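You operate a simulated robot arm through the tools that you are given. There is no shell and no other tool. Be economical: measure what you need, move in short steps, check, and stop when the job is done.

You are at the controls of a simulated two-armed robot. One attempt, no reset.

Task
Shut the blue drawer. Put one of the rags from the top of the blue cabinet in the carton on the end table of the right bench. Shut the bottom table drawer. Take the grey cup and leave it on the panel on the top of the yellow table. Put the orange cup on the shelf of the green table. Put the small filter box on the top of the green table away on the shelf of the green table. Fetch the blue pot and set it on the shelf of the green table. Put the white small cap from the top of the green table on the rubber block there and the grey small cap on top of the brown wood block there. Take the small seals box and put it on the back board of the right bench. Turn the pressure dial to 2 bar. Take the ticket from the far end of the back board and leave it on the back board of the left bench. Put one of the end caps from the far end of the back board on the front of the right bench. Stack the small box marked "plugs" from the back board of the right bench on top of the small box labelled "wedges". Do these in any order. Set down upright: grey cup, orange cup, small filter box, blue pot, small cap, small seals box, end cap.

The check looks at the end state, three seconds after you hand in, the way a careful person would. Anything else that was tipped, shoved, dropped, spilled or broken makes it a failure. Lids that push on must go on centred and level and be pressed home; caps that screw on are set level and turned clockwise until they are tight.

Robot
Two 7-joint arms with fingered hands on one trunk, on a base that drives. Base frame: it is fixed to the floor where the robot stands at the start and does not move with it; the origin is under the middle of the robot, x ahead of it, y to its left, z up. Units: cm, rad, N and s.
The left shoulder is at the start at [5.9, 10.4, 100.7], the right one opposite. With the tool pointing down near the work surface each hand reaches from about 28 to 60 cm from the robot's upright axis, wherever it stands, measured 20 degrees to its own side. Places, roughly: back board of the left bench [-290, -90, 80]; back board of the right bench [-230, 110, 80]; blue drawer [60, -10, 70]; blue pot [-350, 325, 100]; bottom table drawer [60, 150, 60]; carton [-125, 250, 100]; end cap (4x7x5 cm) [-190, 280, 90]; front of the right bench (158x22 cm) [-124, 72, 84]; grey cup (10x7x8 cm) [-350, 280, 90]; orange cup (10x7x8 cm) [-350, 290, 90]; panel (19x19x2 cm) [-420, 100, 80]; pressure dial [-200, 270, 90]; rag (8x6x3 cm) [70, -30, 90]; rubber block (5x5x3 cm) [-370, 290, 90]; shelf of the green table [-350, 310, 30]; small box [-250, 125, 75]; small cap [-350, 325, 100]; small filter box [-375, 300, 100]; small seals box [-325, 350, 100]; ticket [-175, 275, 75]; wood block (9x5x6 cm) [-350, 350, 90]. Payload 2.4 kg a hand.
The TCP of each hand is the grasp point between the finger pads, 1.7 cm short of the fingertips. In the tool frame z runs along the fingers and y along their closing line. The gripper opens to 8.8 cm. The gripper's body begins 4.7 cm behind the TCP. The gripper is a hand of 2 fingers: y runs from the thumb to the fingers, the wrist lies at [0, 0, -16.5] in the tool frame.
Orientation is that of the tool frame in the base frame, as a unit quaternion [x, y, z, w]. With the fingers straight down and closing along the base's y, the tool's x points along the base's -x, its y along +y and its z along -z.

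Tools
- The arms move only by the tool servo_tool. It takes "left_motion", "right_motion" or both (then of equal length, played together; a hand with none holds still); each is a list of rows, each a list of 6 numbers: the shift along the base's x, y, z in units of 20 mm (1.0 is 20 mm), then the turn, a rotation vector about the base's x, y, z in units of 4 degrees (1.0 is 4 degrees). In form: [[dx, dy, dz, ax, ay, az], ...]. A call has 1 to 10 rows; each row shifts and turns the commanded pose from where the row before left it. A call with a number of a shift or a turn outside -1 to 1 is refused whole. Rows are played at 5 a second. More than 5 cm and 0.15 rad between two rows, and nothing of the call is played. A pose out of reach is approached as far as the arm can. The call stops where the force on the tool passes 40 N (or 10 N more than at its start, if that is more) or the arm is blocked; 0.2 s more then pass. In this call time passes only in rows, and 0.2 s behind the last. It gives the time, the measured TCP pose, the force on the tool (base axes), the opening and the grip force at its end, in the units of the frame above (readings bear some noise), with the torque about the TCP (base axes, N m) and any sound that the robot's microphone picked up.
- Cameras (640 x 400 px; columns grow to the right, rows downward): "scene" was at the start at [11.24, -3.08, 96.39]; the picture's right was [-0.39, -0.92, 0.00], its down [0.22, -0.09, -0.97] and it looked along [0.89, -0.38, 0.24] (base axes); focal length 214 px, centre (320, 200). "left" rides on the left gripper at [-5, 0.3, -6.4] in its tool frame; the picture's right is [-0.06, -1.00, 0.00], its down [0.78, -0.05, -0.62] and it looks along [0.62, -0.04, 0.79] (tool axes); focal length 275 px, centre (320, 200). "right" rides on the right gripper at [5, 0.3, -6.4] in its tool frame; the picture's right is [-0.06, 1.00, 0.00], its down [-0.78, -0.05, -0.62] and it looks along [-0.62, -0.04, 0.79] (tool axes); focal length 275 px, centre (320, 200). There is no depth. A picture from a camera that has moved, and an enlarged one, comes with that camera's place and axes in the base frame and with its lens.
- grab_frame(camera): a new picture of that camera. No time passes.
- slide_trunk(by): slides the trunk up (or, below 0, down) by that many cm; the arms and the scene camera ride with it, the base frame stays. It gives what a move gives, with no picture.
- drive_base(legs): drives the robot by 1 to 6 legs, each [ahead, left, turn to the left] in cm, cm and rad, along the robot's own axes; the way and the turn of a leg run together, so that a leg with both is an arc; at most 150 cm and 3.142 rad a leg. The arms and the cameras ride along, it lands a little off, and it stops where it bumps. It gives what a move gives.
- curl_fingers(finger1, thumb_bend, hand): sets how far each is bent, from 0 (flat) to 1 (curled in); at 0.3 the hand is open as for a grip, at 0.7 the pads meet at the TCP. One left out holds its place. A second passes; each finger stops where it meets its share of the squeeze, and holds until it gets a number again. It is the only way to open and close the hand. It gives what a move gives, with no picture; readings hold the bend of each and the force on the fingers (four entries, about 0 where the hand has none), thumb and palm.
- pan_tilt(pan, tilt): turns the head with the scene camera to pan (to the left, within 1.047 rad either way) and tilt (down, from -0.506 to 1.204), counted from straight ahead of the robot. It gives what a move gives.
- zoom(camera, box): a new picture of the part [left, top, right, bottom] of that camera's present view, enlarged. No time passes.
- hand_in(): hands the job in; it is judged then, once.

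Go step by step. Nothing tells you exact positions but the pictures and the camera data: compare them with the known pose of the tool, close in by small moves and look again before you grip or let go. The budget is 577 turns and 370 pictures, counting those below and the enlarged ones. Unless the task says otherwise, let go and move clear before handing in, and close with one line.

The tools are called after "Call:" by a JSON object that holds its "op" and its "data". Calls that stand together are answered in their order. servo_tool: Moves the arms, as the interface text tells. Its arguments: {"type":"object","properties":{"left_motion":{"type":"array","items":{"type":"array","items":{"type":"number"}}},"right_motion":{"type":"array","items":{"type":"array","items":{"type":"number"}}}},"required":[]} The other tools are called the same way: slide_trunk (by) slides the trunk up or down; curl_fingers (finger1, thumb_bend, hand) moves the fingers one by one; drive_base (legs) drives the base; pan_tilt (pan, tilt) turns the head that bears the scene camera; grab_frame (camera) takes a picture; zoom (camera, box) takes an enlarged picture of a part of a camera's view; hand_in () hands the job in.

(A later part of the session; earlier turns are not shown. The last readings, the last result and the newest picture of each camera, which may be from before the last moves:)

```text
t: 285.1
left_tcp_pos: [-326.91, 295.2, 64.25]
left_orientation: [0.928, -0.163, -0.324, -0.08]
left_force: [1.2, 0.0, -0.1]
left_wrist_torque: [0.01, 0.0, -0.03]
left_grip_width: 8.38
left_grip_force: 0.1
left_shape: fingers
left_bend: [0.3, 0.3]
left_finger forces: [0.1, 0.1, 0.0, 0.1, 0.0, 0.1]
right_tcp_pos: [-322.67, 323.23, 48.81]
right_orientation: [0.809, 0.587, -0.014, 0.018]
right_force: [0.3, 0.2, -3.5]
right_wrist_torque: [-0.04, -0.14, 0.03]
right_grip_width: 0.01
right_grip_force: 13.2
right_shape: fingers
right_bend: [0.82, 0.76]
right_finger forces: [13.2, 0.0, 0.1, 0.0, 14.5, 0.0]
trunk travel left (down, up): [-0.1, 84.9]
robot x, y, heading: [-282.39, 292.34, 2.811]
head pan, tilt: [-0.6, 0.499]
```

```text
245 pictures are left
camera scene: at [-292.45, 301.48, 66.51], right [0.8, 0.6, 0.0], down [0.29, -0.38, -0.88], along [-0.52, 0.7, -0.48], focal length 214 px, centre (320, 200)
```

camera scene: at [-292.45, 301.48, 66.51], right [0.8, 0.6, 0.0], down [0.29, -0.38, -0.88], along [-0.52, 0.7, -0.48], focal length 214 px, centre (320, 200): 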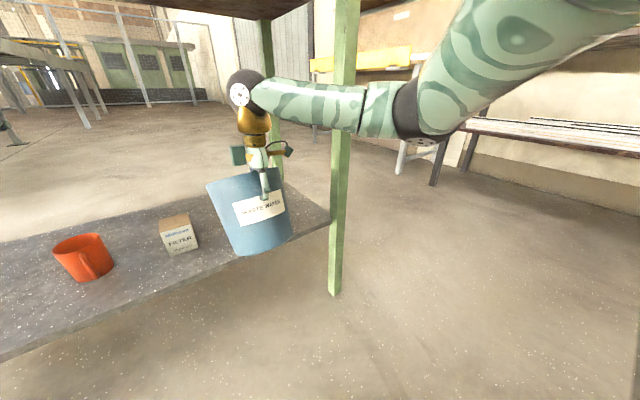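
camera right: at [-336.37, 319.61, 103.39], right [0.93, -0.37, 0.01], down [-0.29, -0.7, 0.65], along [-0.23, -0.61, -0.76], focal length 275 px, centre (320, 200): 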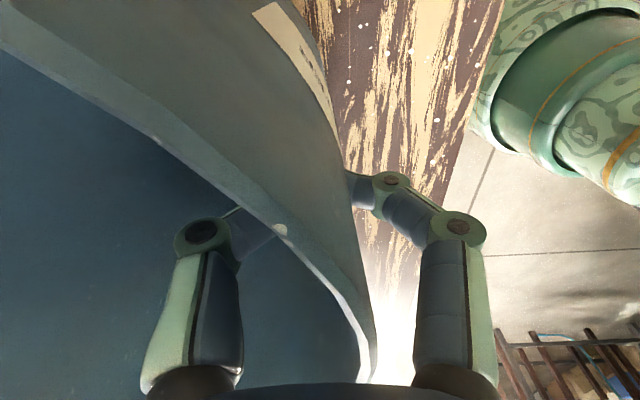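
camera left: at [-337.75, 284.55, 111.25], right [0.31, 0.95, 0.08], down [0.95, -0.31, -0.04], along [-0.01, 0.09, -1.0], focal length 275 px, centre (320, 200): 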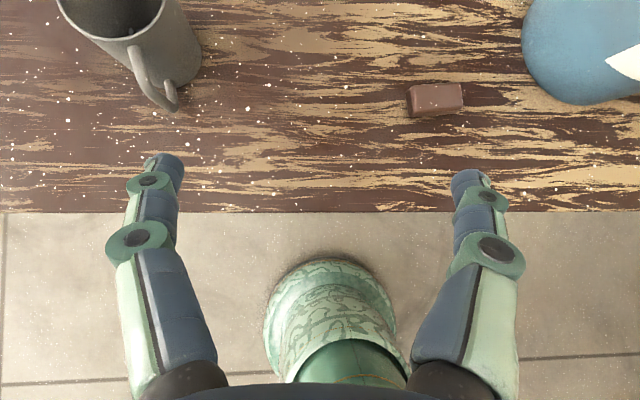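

Call:
{"op": "drive_base", "data": {"legs": [[6.5, 0, 0]]}}

Call:
{"op": "grab_frame", "data": {"camera": "scene"}}

Call:
{"op": "grab_frame", "data": {"camera": "left"}}

```text
t: 286.1
left_tcp_pos: [-333.09, 297.38, 64.32]
left_orientation: [0.928, -0.163, -0.325, -0.08]
left_force: [0.1, 0.6, 1.0]
left_wrist_torque: [-0.03, 0.0, -0.01]
left_grip_width: 8.4
left_grip_force: 0.1
left_shape: fingers
left_bend: [0.3, 0.3]
left_finger forces: [0.1, 0.0, 0.0, 0.0, 0.1, 0.0]
right_tcp_pos: [-328.78, 325.31, 48.78]
right_orientation: [0.809, 0.588, -0.015, 0.017]
right_force: [-0.5, 0.0, -2.9]
right_wrist_torque: [-0.04, -0.11, 0.01]
right_grip_width: 0.0
right_grip_force: 14.5
right_shape: fingers
right_bend: [0.82, 0.76]
right_finger forces: [13.3, 0.1, 0.0, 0.1, 14.3, 0.1]
trunk travel left (down, up): [-0.1, 84.9]
robot x, y, heading: [-288.69, 294.86, 2.814]
head pan, tilt: [-0.6, 0.499]
```

```text
244 pictures are left
camera scene: at [-298.56, 303.58, 66.51], right [0.8, 0.6, 0.0], down [0.29, -0.38, -0.88], along [-0.52, 0.7, -0.48], focal length 214 px, centre (320, 200)
```

scene: 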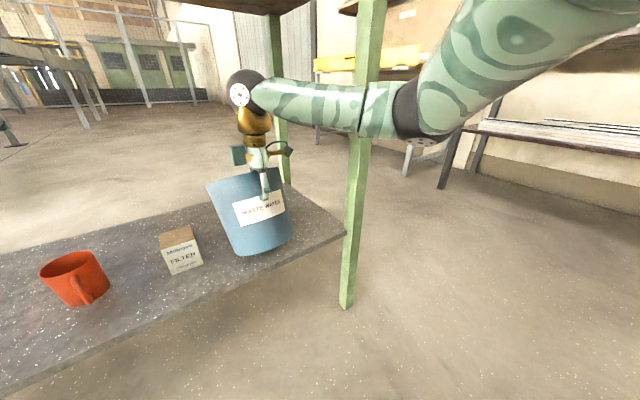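

```text
243 pictures are left
camera left: at [-333.19, 296.8, 72.39], right [0.31, 0.95, 0.08], down [0.95, -0.31, -0.01], along [0.02, 0.08, -1.0], focal length 275 px, centre (320, 200)
```

left: 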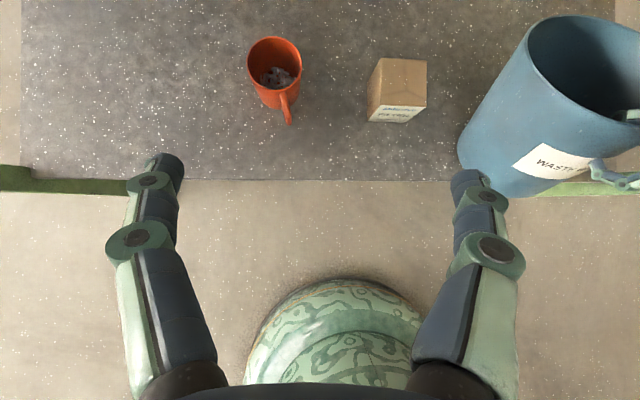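

The pot hangs tilted with its far side low. I rotate the hand to level it and check.

Call:
{"op": "servo_tool", "data": {"right_motion": [[0, 0, 0, 0.33, 0.944, 0], [0, 0, 0, 0.33, 0.944, 0], [0, 0, 0, 0.33, 0.944, 0]]}}

Call:
{"op": "grab_frame", "data": {"camera": "left"}}

Call:
{"op": "grab_frame", "data": {"camera": "scene"}}

```text
t: 286.9
left_tcp_pos: [-333.2, 297.36, 64.23]
left_orientation: [0.928, -0.164, -0.324, -0.08]
left_force: [-0.4, 0.5, 0.3]
left_wrist_torque: [-0.02, -0.02, 0.02]
left_grip_width: 8.4
left_grip_force: 0.1
left_shape: fingers
left_bend: [0.3, 0.3]
left_finger forces: [0.1, 0.0, 0.1, 0.1, 0.1, 0.0]
right_tcp_pos: [-328.87, 325.31, 48.68]
right_orientation: [0.804, 0.586, -0.074, -0.068]
right_force: [0.3, -0.3, -2.2]
right_wrist_torque: [-0.03, -0.14, 0.03]
right_grip_width: 0.0
right_grip_force: 13.8
right_shape: fingers
right_bend: [0.82, 0.76]
right_finger forces: [13.8, 0.0, 0.0, 0.0, 14.4, 0.1]
trunk travel left (down, up): [-0.1, 84.9]
robot x, y, heading: [-288.26, 294.62, 2.813]
head pan, tilt: [-0.6, 0.499]
```

```text
242 pictures are left
camera left: at [-333.19, 296.8, 72.39], right [0.31, 0.95, 0.08], down [0.95, -0.31, -0.01], along [0.02, 0.08, -1.0], focal length 275 px, centre (320, 200)
```

left: 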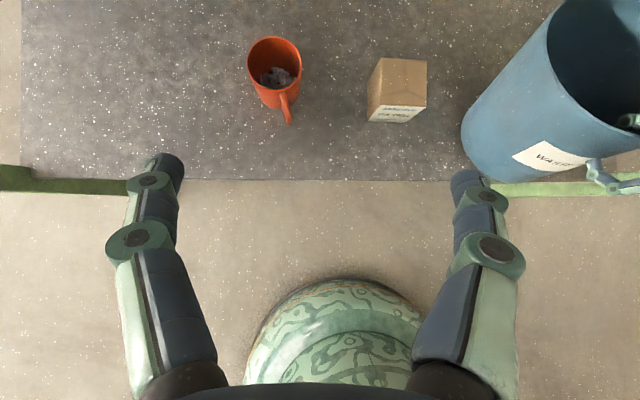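

```text
241 pictures are left
camera scene: at [-298.57, 303.58, 66.51], right [0.8, 0.6, 0.0], down [0.29, -0.38, -0.88], along [-0.52, 0.7, -0.48], focal length 214 px, centre (320, 200)
```

scene: 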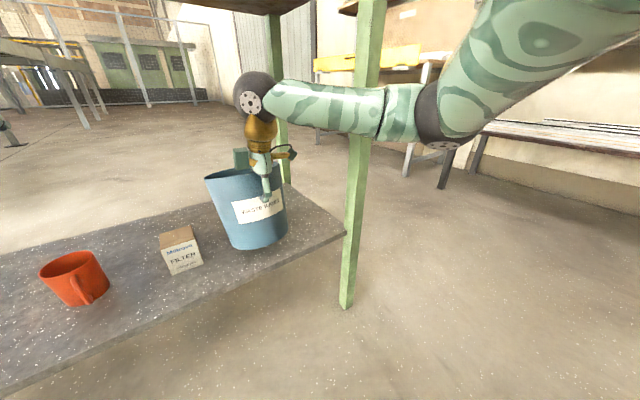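

Call:
{"op": "servo_tool", "data": {"right_motion": [[0, 0, 0, 0.33, 0.944, 0]]}}

Call:
{"op": "drive_base", "data": {"legs": [[4, 0.5, 0]]}}

Call:
{"op": "servo_tool", "data": {"right_motion": [[0, 0, -0.5, 0, 0, 0], [0, 0, -0.4, 0, 0, 0]]}}

Call:
{"op": "pan_tilt", "data": {"pan": -0.3, "tilt": 0.6}}

Call:
{"op": "zoom", "data": {"camera": "scene", "box": [200, 80, 440, 260]}}

Call:
{"op": "grab_frame", "data": {"camera": "left"}}

```text
t: 287.3
left_tcp_pos: [-333.14, 297.32, 64.19]
left_orientation: [0.928, -0.164, -0.324, -0.08]
left_force: [0.2, 0.4, 0.6]
left_wrist_torque: [-0.02, 0.01, 0.01]
left_grip_width: 8.43
left_grip_force: 0.1
left_shape: fingers
left_bend: [0.3, 0.3]
left_finger forces: [0.0, 0.0, 0.1, 0.0, 0.0, 0.0]
right_tcp_pos: [-328.8, 325.32, 48.68]
right_orientation: [0.8, 0.585, -0.093, -0.097]
right_force: [-0.1, -0.6, -2.5]
right_wrist_torque: [-0.07, -0.14, 0.01]
right_grip_width: 0.0
right_grip_force: 14.5
right_shape: fingers
right_bend: [0.82, 0.76]
right_finger forces: [14.0, 0.0, 0.1, 0.0, 14.3, 0.1]
trunk travel left (down, up): [-0.1, 84.9]
robot x, y, heading: [-289.12, 294.87, 2.814]
head pan, tilt: [-0.6, 0.499]
```

```text
t: 288.2
left_tcp_pos: [-336.98, 298.31, 64.28]
left_orientation: [0.928, -0.164, -0.324, -0.08]
left_force: [-0.5, -1.6, 0.0]
left_wrist_torque: [-0.05, 0.0, -0.01]
left_grip_width: 8.39
left_grip_force: 0.1
left_shape: fingers
left_bend: [0.3, 0.3]
left_finger forces: [0.0, 0.0, 0.1, 0.0, 0.0, 0.2]
right_tcp_pos: [-332.69, 326.23, 48.49]
right_orientation: [0.8, 0.584, -0.094, -0.096]
right_force: [-0.5, 0.2, -2.3]
right_wrist_torque: [-0.04, -0.13, 0.02]
right_grip_width: 0.02
right_grip_force: 13.9
right_shape: fingers
right_bend: [0.82, 0.76]
right_finger forces: [13.8, 0.0, 0.0, 0.0, 14.2, 0.0]
trunk travel left (down, up): [-0.1, 84.9]
robot x, y, heading: [-292.57, 295.42, 2.805]
head pan, tilt: [-0.6, 0.499]
```

```text
t: 288.8
left_tcp_pos: [-336.97, 298.21, 64.27]
left_orientation: [0.928, -0.164, -0.324, -0.081]
left_force: [0.7, 0.4, -0.7]
left_wrist_torque: [-0.01, 0.03, 0.01]
left_grip_width: 8.43
left_grip_force: 0.0
left_shape: fingers
left_bend: [0.3, 0.3]
left_finger forces: [0.0, 0.0, 0.1, 0.0, 0.0, 0.0]
right_tcp_pos: [-332.76, 326.17, 46.82]
right_orientation: [0.801, 0.584, -0.094, -0.096]
right_force: [0.4, -0.1, -2.2]
right_wrist_torque: [-0.06, -0.14, 0.04]
right_grip_width: 0.04
right_grip_force: 14.0
right_shape: fingers
right_bend: [0.82, 0.76]
right_finger forces: [13.9, 0.0, 0.0, 0.1, 14.2, 0.1]
trunk travel left (down, up): [-0.1, 84.9]
robot x, y, heading: [-293.09, 295.46, 2.813]
head pan, tilt: [-0.6, 0.499]
```

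```text
t: 289.6
left_tcp_pos: [-337.09, 298.19, 64.19]
left_orientation: [0.928, -0.164, -0.324, -0.08]
left_force: [-0.1, -0.6, 0.6]
left_wrist_torque: [0.01, 0.02, 0.01]
left_grip_width: 8.37
left_grip_force: 0.0
left_shape: fingers
left_bend: [0.3, 0.3]
left_finger forces: [0.0, 0.0, 0.0, 0.1, 0.1, 0.1]
right_tcp_pos: [-332.72, 326.13, 46.89]
right_orientation: [0.8, 0.584, -0.093, -0.096]
right_force: [-0.4, 0.3, -2.1]
right_wrist_torque: [-0.06, -0.15, 0.0]
right_grip_width: 0.02
right_grip_force: 14.0
right_shape: fingers
right_bend: [0.82, 0.76]
right_finger forces: [13.7, 0.1, 0.0, 0.1, 14.2, 0.1]
trunk travel left (down, up): [-0.1, 84.9]
robot x, y, heading: [-292.65, 295.2, 2.813]
head pan, tilt: [-0.3, 0.6]
```

```text
2.22 times, centred on (320, 170) of scene
camera zoom: at [-304.23, 302.32, 65.6], right [0.59, 0.81, 0.0], down [0.46, -0.33, -0.82], along [-0.67, 0.49, -0.57], focal length 477 px, centre (320, 267)
```

zoom: 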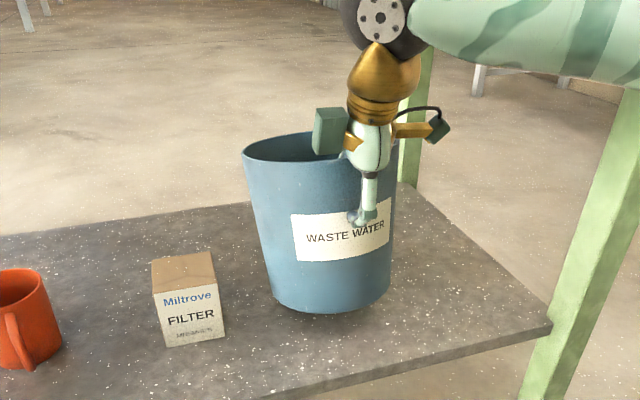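

```text
239 pictures are left
camera left: at [-337.16, 297.64, 72.39], right [0.31, 0.95, 0.08], down [0.95, -0.31, -0.01], along [0.02, 0.08, -1.0], focal length 275 px, centre (320, 200)
```

left: 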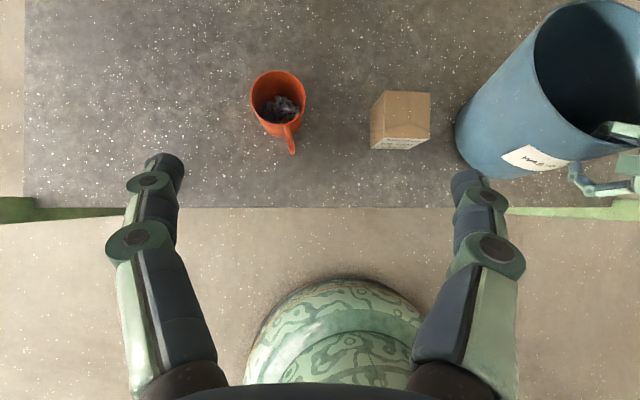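

Nearly level and well over the shelf. Lower gently.

Call:
{"op": "servo_tool", "data": {"right_motion": [[0, 0, -0.4, 0, 0, 0], [0, 0, -0.4, 0, 0, 0]]}}

Call:
{"op": "servo_tool", "data": {"right_motion": [[0, 0, -0.3, 0, 0, 0], [0, 0, -0.2, 0, 0, 0]]}}

Call:
{"op": "zoom", "data": {"camera": "scene", "box": [200, 80, 440, 260]}}

```text
t: 290.2
left_tcp_pos: [-337.06, 298.21, 64.24]
left_orientation: [0.928, -0.164, -0.325, -0.081]
left_force: [0.3, -1.1, 0.7]
left_wrist_torque: [-0.04, -0.02, 0.03]
left_grip_width: 8.38
left_grip_force: 0.1
left_shape: fingers
left_bend: [0.3, 0.3]
left_finger forces: [0.0, 0.0, 0.0, 0.1, 0.1, 0.0]
right_tcp_pos: [-332.72, 326.16, 45.27]
right_orientation: [0.801, 0.584, -0.093, -0.097]
right_force: [-0.5, -0.1, -3.1]
right_wrist_torque: [-0.03, -0.14, -0.05]
right_grip_width: 0.0
right_grip_force: 13.7
right_shape: fingers
right_bend: [0.82, 0.76]
right_finger forces: [13.8, 0.0, 0.0, 0.0, 14.4, 0.0]
trunk travel left (down, up): [-0.1, 84.9]
robot x, y, heading: [-292.53, 295.58, 2.813]
head pan, tilt: [-0.3, 0.6]
```

```text
t: 290.8
left_tcp_pos: [-337.06, 298.22, 64.33]
left_orientation: [0.928, -0.164, -0.324, -0.08]
left_force: [0.4, -0.1, -0.5]
left_wrist_torque: [0.01, 0.0, 0.0]
left_grip_width: 8.38
left_grip_force: 0.1
left_shape: fingers
left_bend: [0.3, 0.3]
left_finger forces: [0.1, 0.1, 0.0, 0.0, 0.0, 0.0]
right_tcp_pos: [-332.86, 326.23, 44.32]
right_orientation: [0.801, 0.584, -0.093, -0.097]
right_force: [0.7, -0.6, -1.0]
right_wrist_torque: [0.02, -0.07, -0.01]
right_grip_width: 0.0
right_grip_force: 12.3
right_shape: fingers
right_bend: [0.83, 0.76]
right_finger forces: [13.2, 0.1, 0.0, 0.0, 12.5, 0.0]
trunk travel left (down, up): [-0.1, 84.9]
robot x, y, heading: [-292.66, 295.43, 2.811]
head pan, tilt: [-0.3, 0.6]
```

```text
2.22 times, centred on (320, 170) of scene
camera zoom: at [-304.23, 302.31, 65.61], right [0.59, 0.81, 0.0], down [0.46, -0.33, -0.82], along [-0.67, 0.49, -0.57], focal length 477 px, centre (320, 267)
```

zoom: 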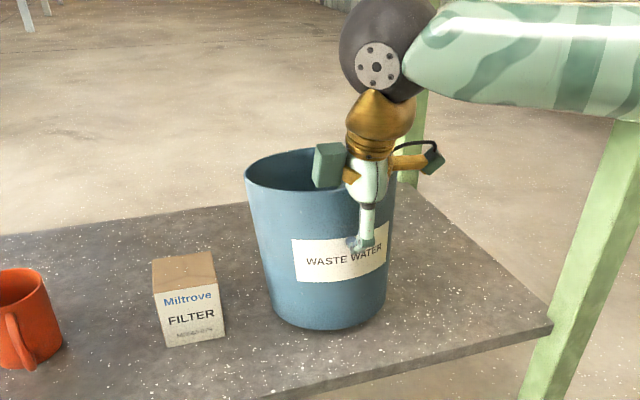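

Call:
{"op": "servo_tool", "data": {"right_motion": [[0, 0, -0.25, 0, 0, 0], [0, 0, -0.2, 0, 0, 0]]}}

Call:
{"op": "zoom", "data": {"camera": "scene", "box": [200, 80, 440, 260]}}

```text
t: 291.4
left_tcp_pos: [-336.99, 298.17, 64.25]
left_orientation: [0.928, -0.163, -0.324, -0.08]
left_force: [0.1, -0.1, -0.4]
left_wrist_torque: [-0.01, 0.01, -0.03]
left_grip_width: 8.38
left_grip_force: 0.0
left_shape: fingers
left_bend: [0.3, 0.3]
left_finger forces: [0.0, 0.1, 0.0, 0.0, 0.0, 0.0]
right_tcp_pos: [-332.89, 326.04, 43.31]
right_orientation: [0.8, 0.584, -0.093, -0.097]
right_force: [0.6, 0.9, -1.5]
right_wrist_torque: [-0.06, -0.02, 0.03]
right_grip_width: 0.02
right_grip_force: 12.8
right_shape: fingers
right_bend: [0.83, 0.76]
right_finger forces: [12.6, 0.0, 0.0, 0.1, 12.0, 0.0]
trunk travel left (down, up): [-0.1, 84.9]
robot x, y, heading: [-292.48, 295.28, 2.81]
head pan, tilt: [-0.3, 0.6]
```

```text
2.22 times, centred on (320, 170) of scene
camera zoom: at [-304.23, 302.31, 65.6], right [0.59, 0.81, 0.0], down [0.46, -0.33, -0.82], along [-0.67, 0.49, -0.57], focal length 477 px, centre (320, 267)
```

zoom: 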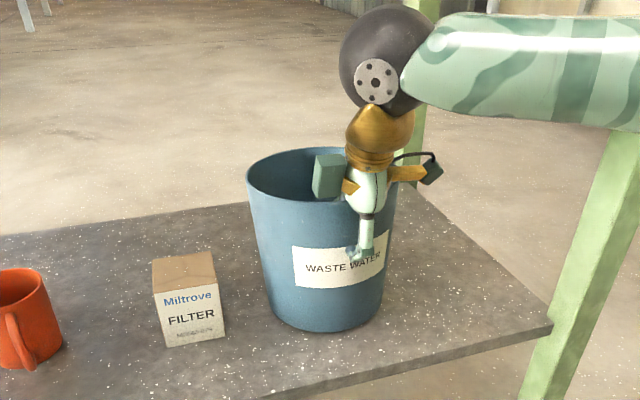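

Pot base rests on the shelf. Lower a hair more, then open.

Call:
{"op": "servo_tool", "data": {"right_motion": [[0, 0, -0.2, 0, 0, 0]]}}

Call:
{"op": "curl_fingers", "data": {"hand": "right", "finger1": 0.5, "thumb_bend": 0.5}}

Call:
{"op": "zoom", "data": {"camera": "scene", "box": [200, 80, 440, 260]}}

```text
t: 291.8
left_tcp_pos: [-337.0, 298.23, 64.23]
left_orientation: [0.928, -0.163, -0.325, -0.08]
left_force: [-0.2, 0.4, -0.5]
left_wrist_torque: [0.0, 0.02, -0.03]
left_grip_width: 8.39
left_grip_force: 0.0
left_shape: fingers
left_bend: [0.3, 0.3]
left_finger forces: [0.1, 0.0, 0.0, 0.0, 0.0, 0.0]
right_tcp_pos: [-332.65, 326.0, 42.91]
right_orientation: [0.801, 0.584, -0.093, -0.096]
right_force: [0.6, 0.1, -0.3]
right_wrist_torque: [-0.02, -0.04, 0.01]
right_grip_width: 0.02
right_grip_force: 12.1
right_shape: fingers
right_bend: [0.83, 0.77]
right_finger forces: [12.7, 0.1, 0.0, 0.0, 11.9, 0.0]
trunk travel left (down, up): [-0.1, 84.9]
robot x, y, heading: [-292.52, 295.41, 2.808]
head pan, tilt: [-0.3, 0.6]
```

```text
t: 292.8
left_tcp_pos: [-337.09, 298.31, 64.28]
left_orientation: [0.928, -0.164, -0.324, -0.08]
left_force: [0.8, 0.3, -0.7]
left_wrist_torque: [-0.03, -0.02, 0.0]
left_grip_width: 8.4
left_grip_force: 0.1
left_shape: fingers
left_bend: [0.3, 0.3]
left_finger forces: [0.0, 0.0, 0.1, 0.0, 0.0, 0.0]
right_tcp_pos: [-332.78, 326.17, 42.87]
right_orientation: [0.8, 0.584, -0.093, -0.097]
right_force: [0.5, 0.0, 0.3]
right_wrist_torque: [-0.01, 0.02, -0.03]
right_grip_width: 3.88
right_grip_force: 0.1
right_shape: fingers
right_bend: [0.5, 0.5]
right_finger forces: [0.1, 0.0, 0.1, 0.0, 0.1, 0.1]
trunk travel left (down, up): [-0.1, 84.9]
robot x, y, heading: [-292.81, 295.44, 2.812]
head pan, tilt: [-0.3, 0.6]
```

```text
2.22 times, centred on (320, 170) of scene
camera zoom: at [-304.23, 302.31, 65.61], right [0.59, 0.81, 0.0], down [0.46, -0.33, -0.82], along [-0.67, 0.49, -0.57], focal length 477 px, centre (320, 267)
```

zoom: 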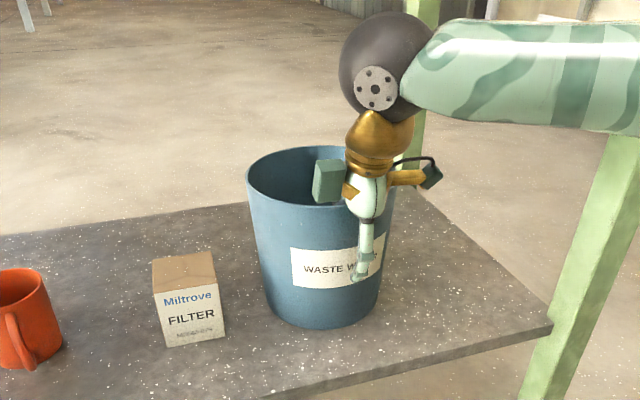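

Pot stands flat. Raise the hand just clear of the rim and back out.

Call:
{"op": "curl_fingers", "data": {"hand": "right", "finger1": 0.42, "thumb_bend": 0.42}}

Call:
{"op": "servo_tool", "data": {"right_motion": [[0, 0, 0.5, 0, 0, 0], [0, 0, 0.8, 0, 0, 0], [0, 0, 0.8, 0, 0, 0], [0, 0, 0.8, 0, 0, 0], [0, 0, 0.8, 0, 0, 0]]}}

Call:
{"op": "zoom", "data": {"camera": "scene", "box": [200, 80, 440, 260]}}

```text
t: 293.8
left_tcp_pos: [-336.94, 298.32, 64.28]
left_orientation: [0.929, -0.164, -0.323, -0.08]
left_force: [-0.8, -0.3, 0.8]
left_wrist_torque: [0.0, 0.0, -0.02]
left_grip_width: 8.37
left_grip_force: 0.0
left_shape: fingers
left_bend: [0.3, 0.3]
left_finger forces: [0.1, 0.0, 0.0, 0.0, 0.1, 0.1]
right_tcp_pos: [-332.79, 326.1, 43.02]
right_orientation: [0.801, 0.584, -0.094, -0.097]
right_force: [0.0, -0.5, 0.0]
right_wrist_torque: [-0.04, -0.02, -0.01]
right_grip_width: 5.7
right_grip_force: 0.1
right_shape: fingers
right_bend: [0.42, 0.42]
right_finger forces: [0.0, 0.1, 0.0, 0.0, 0.1, 0.1]
trunk travel left (down, up): [-0.1, 84.9]
robot x, y, heading: [-292.77, 295.3, 2.812]
head pan, tilt: [-0.3, 0.6]
```

```text
t: 295.0
left_tcp_pos: [-337.06, 298.15, 64.28]
left_orientation: [0.928, -0.164, -0.324, -0.079]
left_force: [-0.4, 0.1, 0.4]
left_wrist_torque: [0.01, 0.0, -0.02]
left_grip_width: 8.4
left_grip_force: 0.1
left_shape: fingers
left_bend: [0.3, 0.3]
left_finger forces: [0.0, 0.1, 0.0, 0.0, 0.0, 0.0]
right_tcp_pos: [-332.86, 326.12, 50.44]
right_orientation: [0.801, 0.584, -0.093, -0.097]
right_force: [0.7, 0.8, -1.0]
right_wrist_torque: [0.0, -0.02, -0.01]
right_grip_width: 5.68
right_grip_force: 0.1
right_shape: fingers
right_bend: [0.42, 0.42]
right_finger forces: [0.1, 0.0, 0.0, 0.1, 0.0, 0.0]
trunk travel left (down, up): [-0.1, 84.9]
robot x, y, heading: [-292.87, 295.34, 2.806]
head pan, tilt: [-0.3, 0.6]
```

```text
2.22 times, centred on (320, 170) of scene
camera zoom: at [-304.23, 302.31, 65.6], right [0.59, 0.81, 0.0], down [0.46, -0.33, -0.82], along [-0.67, 0.49, -0.57], focal length 477 px, centre (320, 267)
```

zoom: 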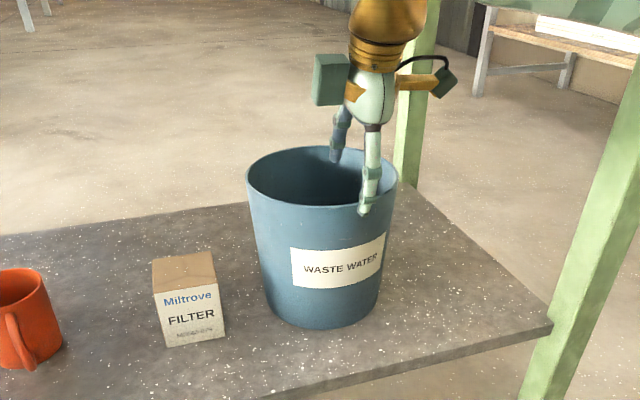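

Call:
{"op": "servo_tool", "data": {"right_motion": [[0, 0, 0.9, 0, 0, 0]]}}

Call:
{"op": "drive_base", "data": {"legs": [[-38, 0, 0]]}}

Call:
{"op": "grab_frame", "data": {"camera": "scene"}}

```text
t: 295.4
left_tcp_pos: [-336.98, 298.28, 64.19]
left_orientation: [0.928, -0.163, -0.325, -0.08]
left_force: [0.4, 0.1, -0.2]
left_wrist_torque: [0.03, -0.03, -0.01]
left_grip_width: 8.37
left_grip_force: 0.0
left_shape: fingers
left_bend: [0.3, 0.3]
left_finger forces: [0.1, 0.1, 0.0, 0.0, 0.1, 0.1]
right_tcp_pos: [-332.82, 326.11, 52.08]
right_orientation: [0.801, 0.584, -0.093, -0.097]
right_force: [0.1, 0.0, 0.6]
right_wrist_torque: [0.02, -0.03, 0.02]
right_grip_width: 5.69
right_grip_force: 0.0
right_shape: fingers
right_bend: [0.42, 0.42]
right_finger forces: [0.1, 0.0, 0.0, 0.0, 0.0, 0.0]
trunk travel left (down, up): [-0.1, 84.9]
robot x, y, heading: [-293.08, 295.6, 2.814]
head pan, tilt: [-0.3, 0.6]
```

```text
t: 297.8
left_tcp_pos: [-301.3, 285.98, 64.3]
left_orientation: [0.928, -0.163, -0.324, -0.081]
left_force: [0.1, 0.8, -0.1]
left_wrist_torque: [-0.01, 0.01, 0.0]
left_grip_width: 8.4
left_grip_force: 0.0
left_shape: fingers
left_bend: [0.3, 0.3]
left_finger forces: [0.0, 0.0, 0.1, 0.0, 0.0, 0.0]
right_tcp_pos: [-297.12, 313.69, 52.2]
right_orientation: [0.8, 0.585, -0.094, -0.096]
right_force: [-1.2, 0.1, 0.1]
right_wrist_torque: [0.01, 0.02, 0.03]
right_grip_width: 5.67
right_grip_force: 0.0
right_shape: fingers
right_bend: [0.42, 0.42]
right_finger forces: [0.0, 0.0, 0.1, 0.0, 0.1, 0.0]
trunk travel left (down, up): [-0.1, 84.9]
robot x, y, heading: [-256.94, 282.8, 2.81]
head pan, tilt: [-0.3, 0.6]
```

```text
234 pictures are left
camera scene: at [-268.5, 290.06, 65.6], right [0.59, 0.81, 0.0], down [0.46, -0.33, -0.82], along [-0.67, 0.49, -0.57], focal length 214 px, centre (320, 200)
```

scene: 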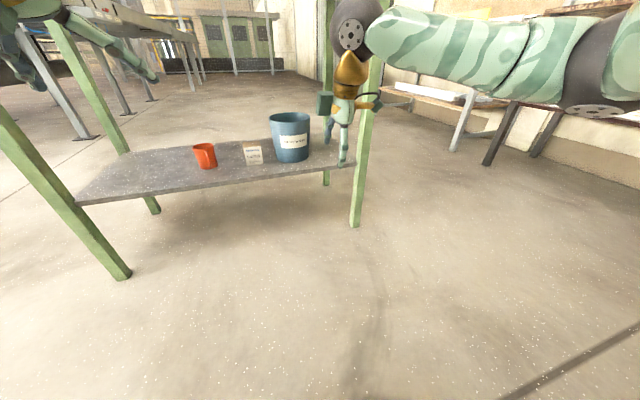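

All three are on the shelf. Now the small caps with the left hand. I raise the trunk and the right arm back to its parked pose.

Call:
{"op": "slide_trunk", "data": {"by": 38}}

Call:
{"op": "servo_tool", "data": {"right_motion": [[0.4, -0.1, 1, -0.33, -0.944, 0], [0.4, -0.1, 1, -0.33, -0.944, 0], [0.4, -0.1, 1, -0.33, -0.944, 0], [0.4, -0.1, 1, 0, 0, -1], [0.4, -0.1, 1, 0, 0, -1], [0.4, -0.1, 1, 0, 0, -1], [0.4, -0.1, 1, 0, 0, -1], [0.4, -0.1, 1, 0, 0, -1], [0.4, -0.1, 1, 0, 0, -1], [0.4, -0.1, 1, 0, 0, -1]]}}

Call:
{"op": "servo_tool", "data": {"right_motion": [[0.2, 0, 1, 0, 0, -1], [0.2, 0, 1, 0, 0, -1], [0.2, 0, 1, 0, 0, -1], [0, 0, 1, 0, 0, -1], [0, 0, 1, 0, 0, -1], [0, 0, 0, 0, 0, -1], [0, 0, 0, 0, 0, -1], [0, 0, 0, 0, 0, -1], [0, 0, 0, 0, 0, -1], [0, 0, 0, 0, 0, -1]]}}

Call:
{"op": "servo_tool", "data": {"right_motion": [[0, 0, 0, 0, 0, -1], [0, 0, 0, 0, 0, -1], [0, 0, 0, 0, 0, -1], [0, 0, 0, 0, 0, -1], [0, 0, 0, 0, 0, -1]]}}

```text
t: 301.4
left_tcp_pos: [-301.29, 285.92, 102.28]
left_orientation: [0.928, -0.162, -0.325, -0.079]
left_force: [0.5, 0.3, -0.6]
left_wrist_torque: [0.01, 0.0, 0.0]
left_grip_width: 8.38
left_grip_force: 0.1
left_shape: fingers
left_bend: [0.3, 0.3]
left_finger forces: [0.1, 0.0, 0.0, 0.0, 0.0, 0.0]
right_tcp_pos: [-297.23, 313.91, 90.09]
right_orientation: [0.8, 0.585, -0.094, -0.096]
right_force: [0.2, -0.5, 0.5]
right_wrist_torque: [0.01, -0.01, 0.02]
right_grip_width: 5.68
right_grip_force: 0.1
right_shape: fingers
right_bend: [0.42, 0.42]
right_finger forces: [0.0, 0.1, 0.0, 0.1, 0.0, 0.0]
trunk travel left (down, up): [-38.1, 46.9]
robot x, y, heading: [-256.98, 283.22, 2.814]
head pan, tilt: [-0.3, 0.6]
```

```text
t: 303.6
left_tcp_pos: [-301.29, 285.84, 102.24]
left_orientation: [0.928, -0.164, -0.325, -0.08]
left_force: [-1.1, 0.2, -0.5]
left_wrist_torque: [0.0, -0.03, 0.0]
left_grip_width: 8.4
left_grip_force: 0.1
left_shape: fingers
left_bend: [0.3, 0.3]
left_finger forces: [0.0, 0.1, 0.1, 0.0, 0.0, 0.0]
right_tcp_pos: [-289.0, 311.73, 110.14]
right_orientation: [0.926, 0.375, -0.031, -0.018]
right_force: [-0.2, -0.1, -0.6]
right_wrist_torque: [0.02, 0.02, -0.01]
right_grip_width: 5.71
right_grip_force: 0.0
right_shape: fingers
right_bend: [0.42, 0.42]
right_finger forces: [0.1, 0.1, 0.1, 0.1, 0.0, 0.1]
trunk travel left (down, up): [-38.1, 46.9]
robot x, y, heading: [-257.15, 283.37, 2.814]
head pan, tilt: [-0.3, 0.6]
```

```text
t: 305.9
left_tcp_pos: [-301.28, 285.94, 102.32]
left_orientation: [0.928, -0.163, -0.325, -0.08]
left_force: [-0.3, 0.7, -0.1]
left_wrist_torque: [0.04, 0.01, 0.0]
left_grip_width: 8.37
left_grip_force: 0.0
left_shape: fingers
left_bend: [0.3, 0.3]
left_finger forces: [0.0, 0.0, 0.0, 0.0, 0.0, 0.0]
right_tcp_pos: [-287.94, 311.77, 120.11]
right_orientation: [0.999, 0.034, -0.022, -0.028]
right_force: [0.9, 0.5, -0.2]
right_wrist_torque: [0.0, 0.01, -0.03]
right_grip_width: 5.71
right_grip_force: 0.1
right_shape: fingers
right_bend: [0.42, 0.42]
right_finger forces: [0.0, 0.0, 0.0, 0.1, 0.0, 0.0]
trunk travel left (down, up): [-38.1, 46.9]
robot x, y, heading: [-256.69, 283.18, 2.812]
head pan, tilt: [-0.3, 0.6]
```

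```text
t: 307.1
left_tcp_pos: [-301.43, 285.91, 102.3]
left_orientation: [0.928, -0.163, -0.325, -0.08]
left_force: [0.5, 0.1, 0.0]
left_wrist_torque: [0.0, 0.02, -0.02]
left_grip_width: 8.4
left_grip_force: 0.1
left_shape: fingers
left_bend: [0.3, 0.3]
left_finger forces: [0.1, 0.0, 0.0, 0.0, 0.0, 0.0]
right_tcp_pos: [-287.86, 311.89, 120.15]
right_orientation: [0.99, -0.139, -0.017, -0.031]
right_force: [0.0, -0.6, 0.4]
right_wrist_torque: [0.0, 0.0, -0.03]
right_grip_width: 5.68
right_grip_force: 0.1
right_shape: fingers
right_bend: [0.42, 0.42]
right_finger forces: [0.0, 0.0, 0.1, 0.0, 0.1, 0.0]
trunk travel left (down, up): [-38.1, 46.9]
robot x, y, heading: [-257.04, 283.04, 2.812]
head pan, tilt: [-0.3, 0.6]
```

Call:
{"op": "drive_base", "data": {"legs": [[41, -2, 0]]}}

Call:
{"op": "servo_tool", "data": {"left_motion": [[-0.9, 0.3, 0, 0, 0, 0], [-0.9, 0.3, 0, 0, 0, 0], [-0.9, 0.3, 0, 0, 0, 0], [-0.9, 0.3, 0, 0, 0, 0], [-0.9, 0.3, 0, 0, 0, 0], [-0.9, 0.3, -0.5, 0, 0, 0]]}}

Call:
{"op": "grab_frame", "data": {"camera": "left"}}

```text
t: 309.6
left_tcp_pos: [-339.51, 301.18, 102.26]
left_orientation: [0.928, -0.164, -0.324, -0.08]
left_force: [-0.3, -0.5, 0.2]
left_wrist_torque: [0.01, -0.05, -0.01]
left_grip_width: 8.39
left_grip_force: 0.1
left_shape: fingers
left_bend: [0.3, 0.3]
left_finger forces: [0.1, 0.0, 0.1, 0.0, 0.1, 0.0]
right_tcp_pos: [-326.16, 327.01, 120.11]
right_orientation: [0.99, -0.139, -0.017, -0.032]
right_force: [-0.2, -0.3, -0.1]
right_wrist_torque: [-0.03, 0.0, -0.01]
right_grip_width: 5.72
right_grip_force: 0.1
right_shape: fingers
right_bend: [0.42, 0.42]
right_finger forces: [0.1, 0.1, 0.1, 0.1, 0.0, 0.1]
trunk travel left (down, up): [-38.1, 46.9]
robot x, y, heading: [-295.24, 298.39, 2.813]
head pan, tilt: [-0.3, 0.6]
```

```text
t: 311.0
left_tcp_pos: [-350.31, 304.82, 101.33]
left_orientation: [0.928, -0.164, -0.325, -0.08]
left_force: [0.2, -0.3, 0.4]
left_wrist_torque: [-0.02, 0.01, -0.03]
left_grip_width: 8.38
left_grip_force: 0.1
left_shape: fingers
left_bend: [0.3, 0.3]
left_finger forces: [0.0, 0.1, 0.1, 0.0, 0.0, 0.0]
right_tcp_pos: [-326.15, 327.05, 120.11]
right_orientation: [0.99, -0.139, -0.017, -0.031]
right_force: [0.3, -0.7, 0.5]
right_wrist_torque: [0.0, 0.0, 0.03]
right_grip_width: 5.72
right_grip_force: 0.0
right_shape: fingers
right_bend: [0.42, 0.42]
right_finger forces: [0.1, 0.0, 0.1, 0.0, 0.1, 0.0]
trunk travel left (down, up): [-38.1, 46.9]
robot x, y, heading: [-295.26, 298.51, 2.812]
head pan, tilt: [-0.3, 0.6]
```

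```text
233 pictures are left
camera left: at [-350.37, 304.07, 109.44], right [0.31, 0.95, 0.08], down [0.95, -0.31, -0.01], along [0.02, 0.08, -1.0], focal length 275 px, centre (320, 200)
```

left: 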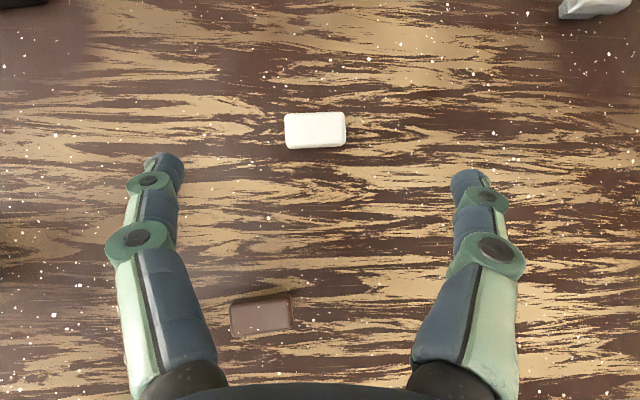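

Call:
{"op": "servo_tool", "data": {"left_motion": [[-0.8, 0.36, 0, 0, 0, 0], [-0.8, 0.36, -0.5, 0, 0, 0], [-0.8, 0.36, -0.8, 0, 0, 0], [0, 0, -0.9, 0, 0, 0], [0, 0, -0.9, 0, 0, 0]]}}

Call:
{"op": "grab_frame", "data": {"camera": "left"}}

```text
t: 312.2
left_tcp_pos: [-355.09, 306.83, 95.16]
left_orientation: [0.928, -0.163, -0.324, -0.079]
left_force: [0.0, -0.8, -0.4]
left_wrist_torque: [-0.02, 0.0, -0.01]
left_grip_width: 8.37
left_grip_force: 0.0
left_shape: fingers
left_bend: [0.3, 0.3]
left_finger forces: [0.0, 0.1, 0.0, 0.0, 0.1, 0.0]
right_tcp_pos: [-326.12, 326.88, 120.04]
right_orientation: [0.99, -0.138, -0.016, -0.031]
right_force: [0.2, 0.0, 0.4]
right_wrist_torque: [-0.03, -0.01, 0.0]
right_grip_width: 5.68
right_grip_force: 0.0
right_shape: fingers
right_bend: [0.42, 0.42]
right_finger forces: [0.0, 0.1, 0.0, 0.1, 0.0, 0.0]
trunk travel left (down, up): [-38.1, 46.9]
robot x, y, heading: [-295.15, 298.32, 2.816]
head pan, tilt: [-0.3, 0.6]
```

```text
232 pictures are left
camera left: at [-355.21, 306.28, 103.28], right [0.31, 0.95, 0.08], down [0.95, -0.31, -0.01], along [0.02, 0.08, -1.0], focal length 275 px, centre (320, 200)
```

left: 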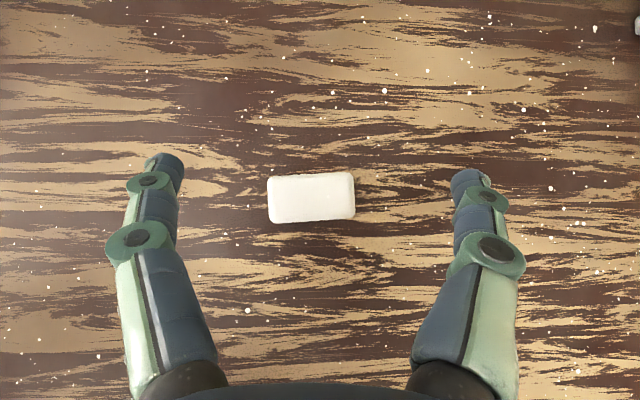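

Call:
{"op": "servo_tool", "data": {"left_motion": [[0, 0.05, -0.9, 0, 0, 0], [0, 0, -0.9, 0, 0, 0], [0, 0, -0.9, 0, 0, 0], [0, 0, -0.9, 0, 0, 0]]}}

Call:
{"op": "curl_fingers", "data": {"hand": "left", "finger1": 0.6, "thumb_bend": 0.6}}

Call:
{"op": "grab_frame", "data": {"camera": "left"}}

```text
t: 313.2
left_tcp_pos: [-355.02, 307.03, 87.96]
left_orientation: [0.928, -0.163, -0.325, -0.08]
left_force: [0.0, 0.5, 0.1]
left_wrist_torque: [0.03, 0.01, 0.0]
left_grip_width: 8.37
left_grip_force: 0.1
left_shape: fingers
left_bend: [0.3, 0.3]
left_finger forces: [0.1, 0.1, 0.0, 0.0, 0.0, 0.1]
right_tcp_pos: [-326.13, 327.08, 120.12]
right_orientation: [0.99, -0.139, -0.017, -0.032]
right_force: [-0.8, 0.3, -0.1]
right_wrist_torque: [-0.03, 0.0, 0.01]
right_grip_width: 5.69
right_grip_force: 0.0
right_shape: fingers
right_bend: [0.42, 0.42]
right_finger forces: [0.0, 0.0, 0.1, 0.0, 0.0, 0.0]
trunk travel left (down, up): [-38.1, 46.9]
robot x, y, heading: [-295.27, 298.55, 2.813]
head pan, tilt: [-0.3, 0.6]
```

```text
t: 314.2
left_tcp_pos: [-355.07, 307.11, 87.85]
left_orientation: [0.928, -0.164, -0.325, -0.08]
left_force: [0.3, -1.2, 2.2]
left_wrist_torque: [-0.07, 0.01, -0.01]
left_grip_width: 3.06
left_grip_force: 4.7
left_shape: fingers
left_bend: [0.55, 0.57]
left_finger forces: [5.4, 0.1, 0.0, 0.0, 3.5, 0.1]
right_tcp_pos: [-326.05, 327.02, 120.14]
right_orientation: [0.99, -0.139, -0.017, -0.031]
right_force: [-0.7, 0.2, 0.4]
right_wrist_torque: [0.02, -0.02, 0.03]
right_grip_width: 5.7
right_grip_force: 0.0
right_shape: fingers
right_bend: [0.42, 0.42]
right_finger forces: [0.0, 0.1, 0.0, 0.0, 0.0, 0.0]
trunk travel left (down, up): [-38.1, 46.9]
robot x, y, heading: [-294.9, 298.53, 2.814]
head pan, tilt: [-0.3, 0.6]
```

```text
231 pictures are left
camera left: at [-355.18, 306.38, 96.07], right [0.31, 0.95, 0.08], down [0.95, -0.31, -0.01], along [0.02, 0.08, -1.0], focal length 275 px, centre (320, 200)
```

left: 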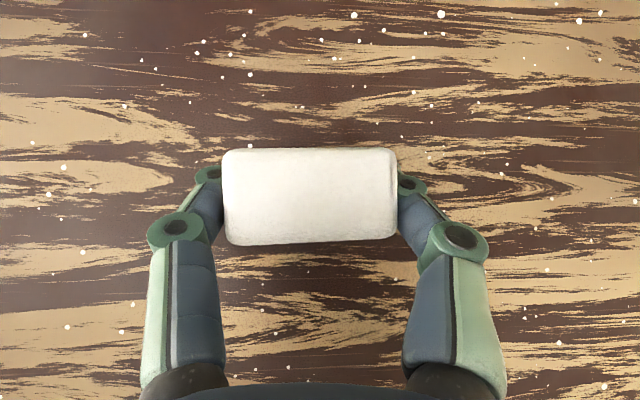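

Call:
{"op": "servo_tool", "data": {"left_motion": [[0, 0, 0.8, 0, 0, 0], [0, 0, 0.8, 0, 0, 0], [0, 0, 0.8, 0, 0, 0]]}}

Call:
{"op": "pan_tilt", "data": {"pan": 0.1, "tilt": 0.6}}

Call:
{"op": "grab_frame", "data": {"camera": "scene"}}

Call:
{"op": "zoom", "data": {"camera": "scene", "box": [200, 40, 400, 160]}}

```text
t: 315.0
left_tcp_pos: [-355.02, 306.94, 92.66]
left_orientation: [0.928, -0.163, -0.325, -0.08]
left_force: [0.1, -1.1, -0.3]
left_wrist_torque: [-0.01, -0.03, -0.02]
left_grip_width: 3.07
left_grip_force: 3.5
left_shape: fingers
left_bend: [0.55, 0.57]
left_finger forces: [3.6, 0.0, 0.0, 0.0, 3.7, 0.1]
right_tcp_pos: [-325.99, 326.95, 120.26]
right_orientation: [0.99, -0.139, -0.017, -0.031]
right_force: [0.0, 0.8, 0.7]
right_wrist_torque: [0.02, -0.01, 0.01]
right_grip_width: 5.7
right_grip_force: 0.1
right_shape: fingers
right_bend: [0.42, 0.42]
right_finger forces: [0.0, 0.0, 0.0, 0.0, 0.0, 0.0]
trunk travel left (down, up): [-38.1, 46.9]
robot x, y, heading: [-295.2, 298.43, 2.812]
head pan, tilt: [-0.3, 0.6]
```

```text
t: 315.9
left_tcp_pos: [-354.99, 307.17, 92.75]
left_orientation: [0.928, -0.164, -0.324, -0.08]
left_force: [0.1, -0.4, 0.2]
left_wrist_torque: [-0.01, 0.05, -0.02]
left_grip_width: 3.05
left_grip_force: 3.7
left_shape: fingers
left_bend: [0.55, 0.57]
left_finger forces: [3.7, 0.0, 0.0, 0.0, 3.6, 0.0]
right_tcp_pos: [-326.02, 327.02, 120.09]
right_orientation: [0.99, -0.139, -0.017, -0.032]
right_force: [-0.2, -0.2, 0.8]
right_wrist_torque: [0.01, 0.0, -0.02]
right_grip_width: 5.69
right_grip_force: 0.0
right_shape: fingers
right_bend: [0.42, 0.42]
right_finger forces: [0.0, 0.0, 0.1, 0.0, 0.0, 0.0]
trunk travel left (down, up): [-38.1, 46.9]
robot x, y, heading: [-295.34, 298.39, 2.814]
head pan, tilt: [0.099, 0.6]
```

```text
230 pictures are left
camera scene: at [-306.46, 301.48, 103.03], right [0.23, 0.97, 0.0], down [0.55, -0.13, -0.82], along [-0.8, 0.19, -0.57], focal length 214 px, centre (320, 200)
```

scene: 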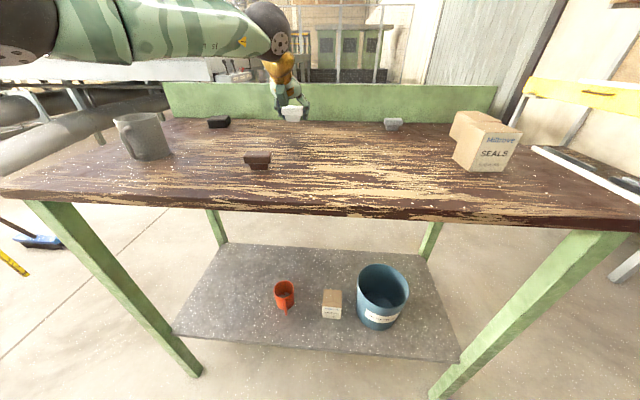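

```text
3.20 times, centred on (300, 100) of scene
camera zoom: at [-306.46, 301.48, 103.03], right [0.23, 0.97, 0.0], down [0.55, -0.13, -0.82], along [-0.8, 0.19, -0.57], focal length 686 px, centre (384, 520)
```

zoom: 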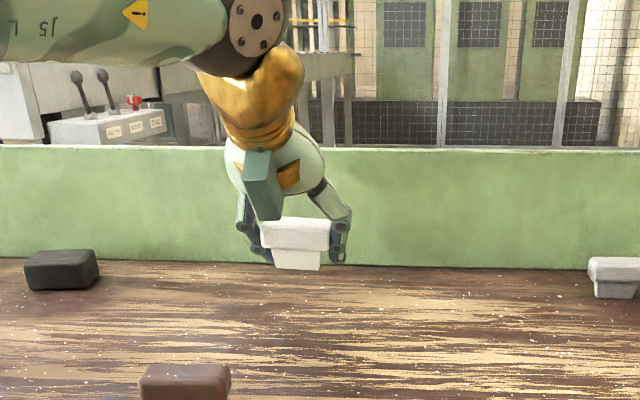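

White cap held level. Raise and move over the black rubber block at about [−374,288].

Call:
{"op": "servo_tool", "data": {"left_motion": [[0, 0, 1, 0, 0, 0], [0, 0, 1, 0, 0, 0], [0, 0, 1, 0, 0, 0]]}}

Call:
{"op": "drive_base", "data": {"legs": [[4, 22, 0]]}}

Call:
{"op": "servo_tool", "data": {"left_motion": [[-0.9, 0.3, 0, 0, 0, 0], [-0.9, 0.3, 0, 0, 0, 0], [-0.9, 0.3, 0, 0, 0, 0], [-0.6, 0.1, 0, 0, 0, 0]]}}

Call:
{"op": "grab_frame", "data": {"camera": "left"}}

Call:
{"op": "grab_frame", "data": {"camera": "scene"}}

```text
t: 316.7
left_tcp_pos: [-355.1, 307.12, 98.77]
left_orientation: [0.928, -0.164, -0.324, -0.08]
left_force: [-0.7, -0.8, -0.4]
left_wrist_torque: [-0.01, 0.04, -0.03]
left_grip_width: 3.05
left_grip_force: 4.1
left_shape: fingers
left_bend: [0.55, 0.57]
left_finger forces: [3.7, 0.0, 0.0, 0.1, 3.6, 0.1]
right_tcp_pos: [-326.06, 327.06, 120.08]
right_orientation: [0.99, -0.139, -0.017, -0.031]
right_force: [1.4, -0.5, -0.4]
right_wrist_torque: [-0.05, 0.0, 0.01]
right_grip_width: 5.7
right_grip_force: 0.2
right_shape: fingers
right_bend: [0.42, 0.42]
right_finger forces: [0.1, 0.0, 0.1, 0.0, 0.0, 0.0]
trunk travel left (down, up): [-38.1, 46.9]
robot x, y, heading: [-295.23, 298.42, 2.809]
head pan, tilt: [0.099, 0.6]
```

```text
t: 318.4
left_tcp_pos: [-366.1, 287.44, 98.69]
left_orientation: [0.928, -0.164, -0.324, -0.079]
left_force: [0.2, 0.2, -0.2]
left_wrist_torque: [0.0, 0.01, 0.0]
left_grip_width: 3.06
left_grip_force: 3.9
left_shape: fingers
left_bend: [0.55, 0.57]
left_finger forces: [3.7, 0.1, 0.1, 0.0, 3.6, 0.0]
right_tcp_pos: [-337.06, 307.59, 120.11]
right_orientation: [0.99, -0.139, -0.017, -0.031]
right_force: [0.5, 0.6, -0.3]
right_wrist_torque: [-0.01, -0.01, 0.02]
right_grip_width: 5.71
right_grip_force: 0.0
right_shape: fingers
right_bend: [0.42, 0.42]
right_finger forces: [0.1, 0.0, 0.0, 0.0, 0.1, 0.0]
trunk travel left (down, up): [-38.1, 46.9]
robot x, y, heading: [-306.24, 278.77, 2.806]
head pan, tilt: [0.099, 0.6]
```

```text
t: 319.4
left_tcp_pos: [-372.1, 289.43, 98.3]
left_orientation: [0.928, -0.163, -0.324, -0.079]
left_force: [0.3, -0.4, -0.4]
left_wrist_torque: [0.02, 0.01, 0.03]
left_grip_width: 3.06
left_grip_force: 3.8
left_shape: fingers
left_bend: [0.55, 0.57]
left_finger forces: [3.6, 0.1, 0.0, 0.0, 3.7, 0.0]
left hand out of reach, approached as far as the arm can: row 4
right_tcp_pos: [-336.96, 307.61, 120.09]
right_orientation: [0.99, -0.139, -0.016, -0.031]
right_force: [-0.1, 0.2, -0.2]
right_wrist_torque: [-0.02, 0.0, 0.01]
right_grip_width: 5.7
right_grip_force: 0.1
right_shape: fingers
right_bend: [0.42, 0.42]
right_finger forces: [0.1, 0.0, 0.0, 0.0, 0.0, 0.0]
trunk travel left (down, up): [-38.1, 46.9]
robot x, y, heading: [-306.08, 278.88, 2.813]
head pan, tilt: [0.099, 0.6]
```

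```text
228 pictures are left
camera left: at [-372.14, 288.69, 106.41], right [0.31, 0.95, 0.08], down [0.95, -0.31, -0.01], along [0.02, 0.08, -1.0], focal length 275 px, centre (320, 200)
```

left: 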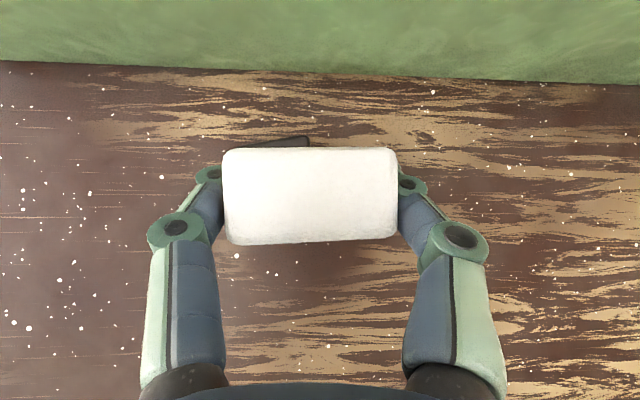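

```text
227 pictures are left
camera scene: at [-317.34, 281.97, 103.03], right [0.23, 0.97, 0.0], down [0.55, -0.13, -0.82], along [-0.8, 0.19, -0.57], focal length 214 px, centre (320, 200)
```

scene: 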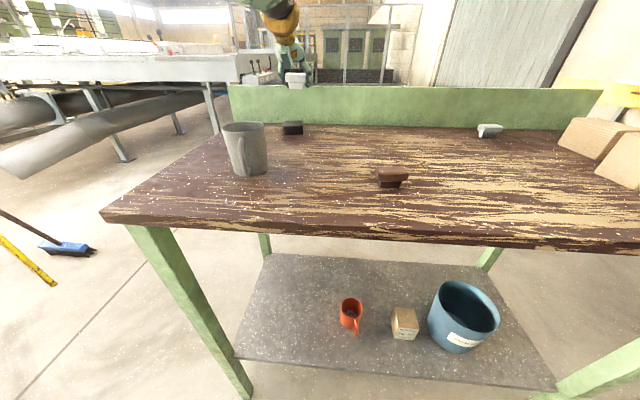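

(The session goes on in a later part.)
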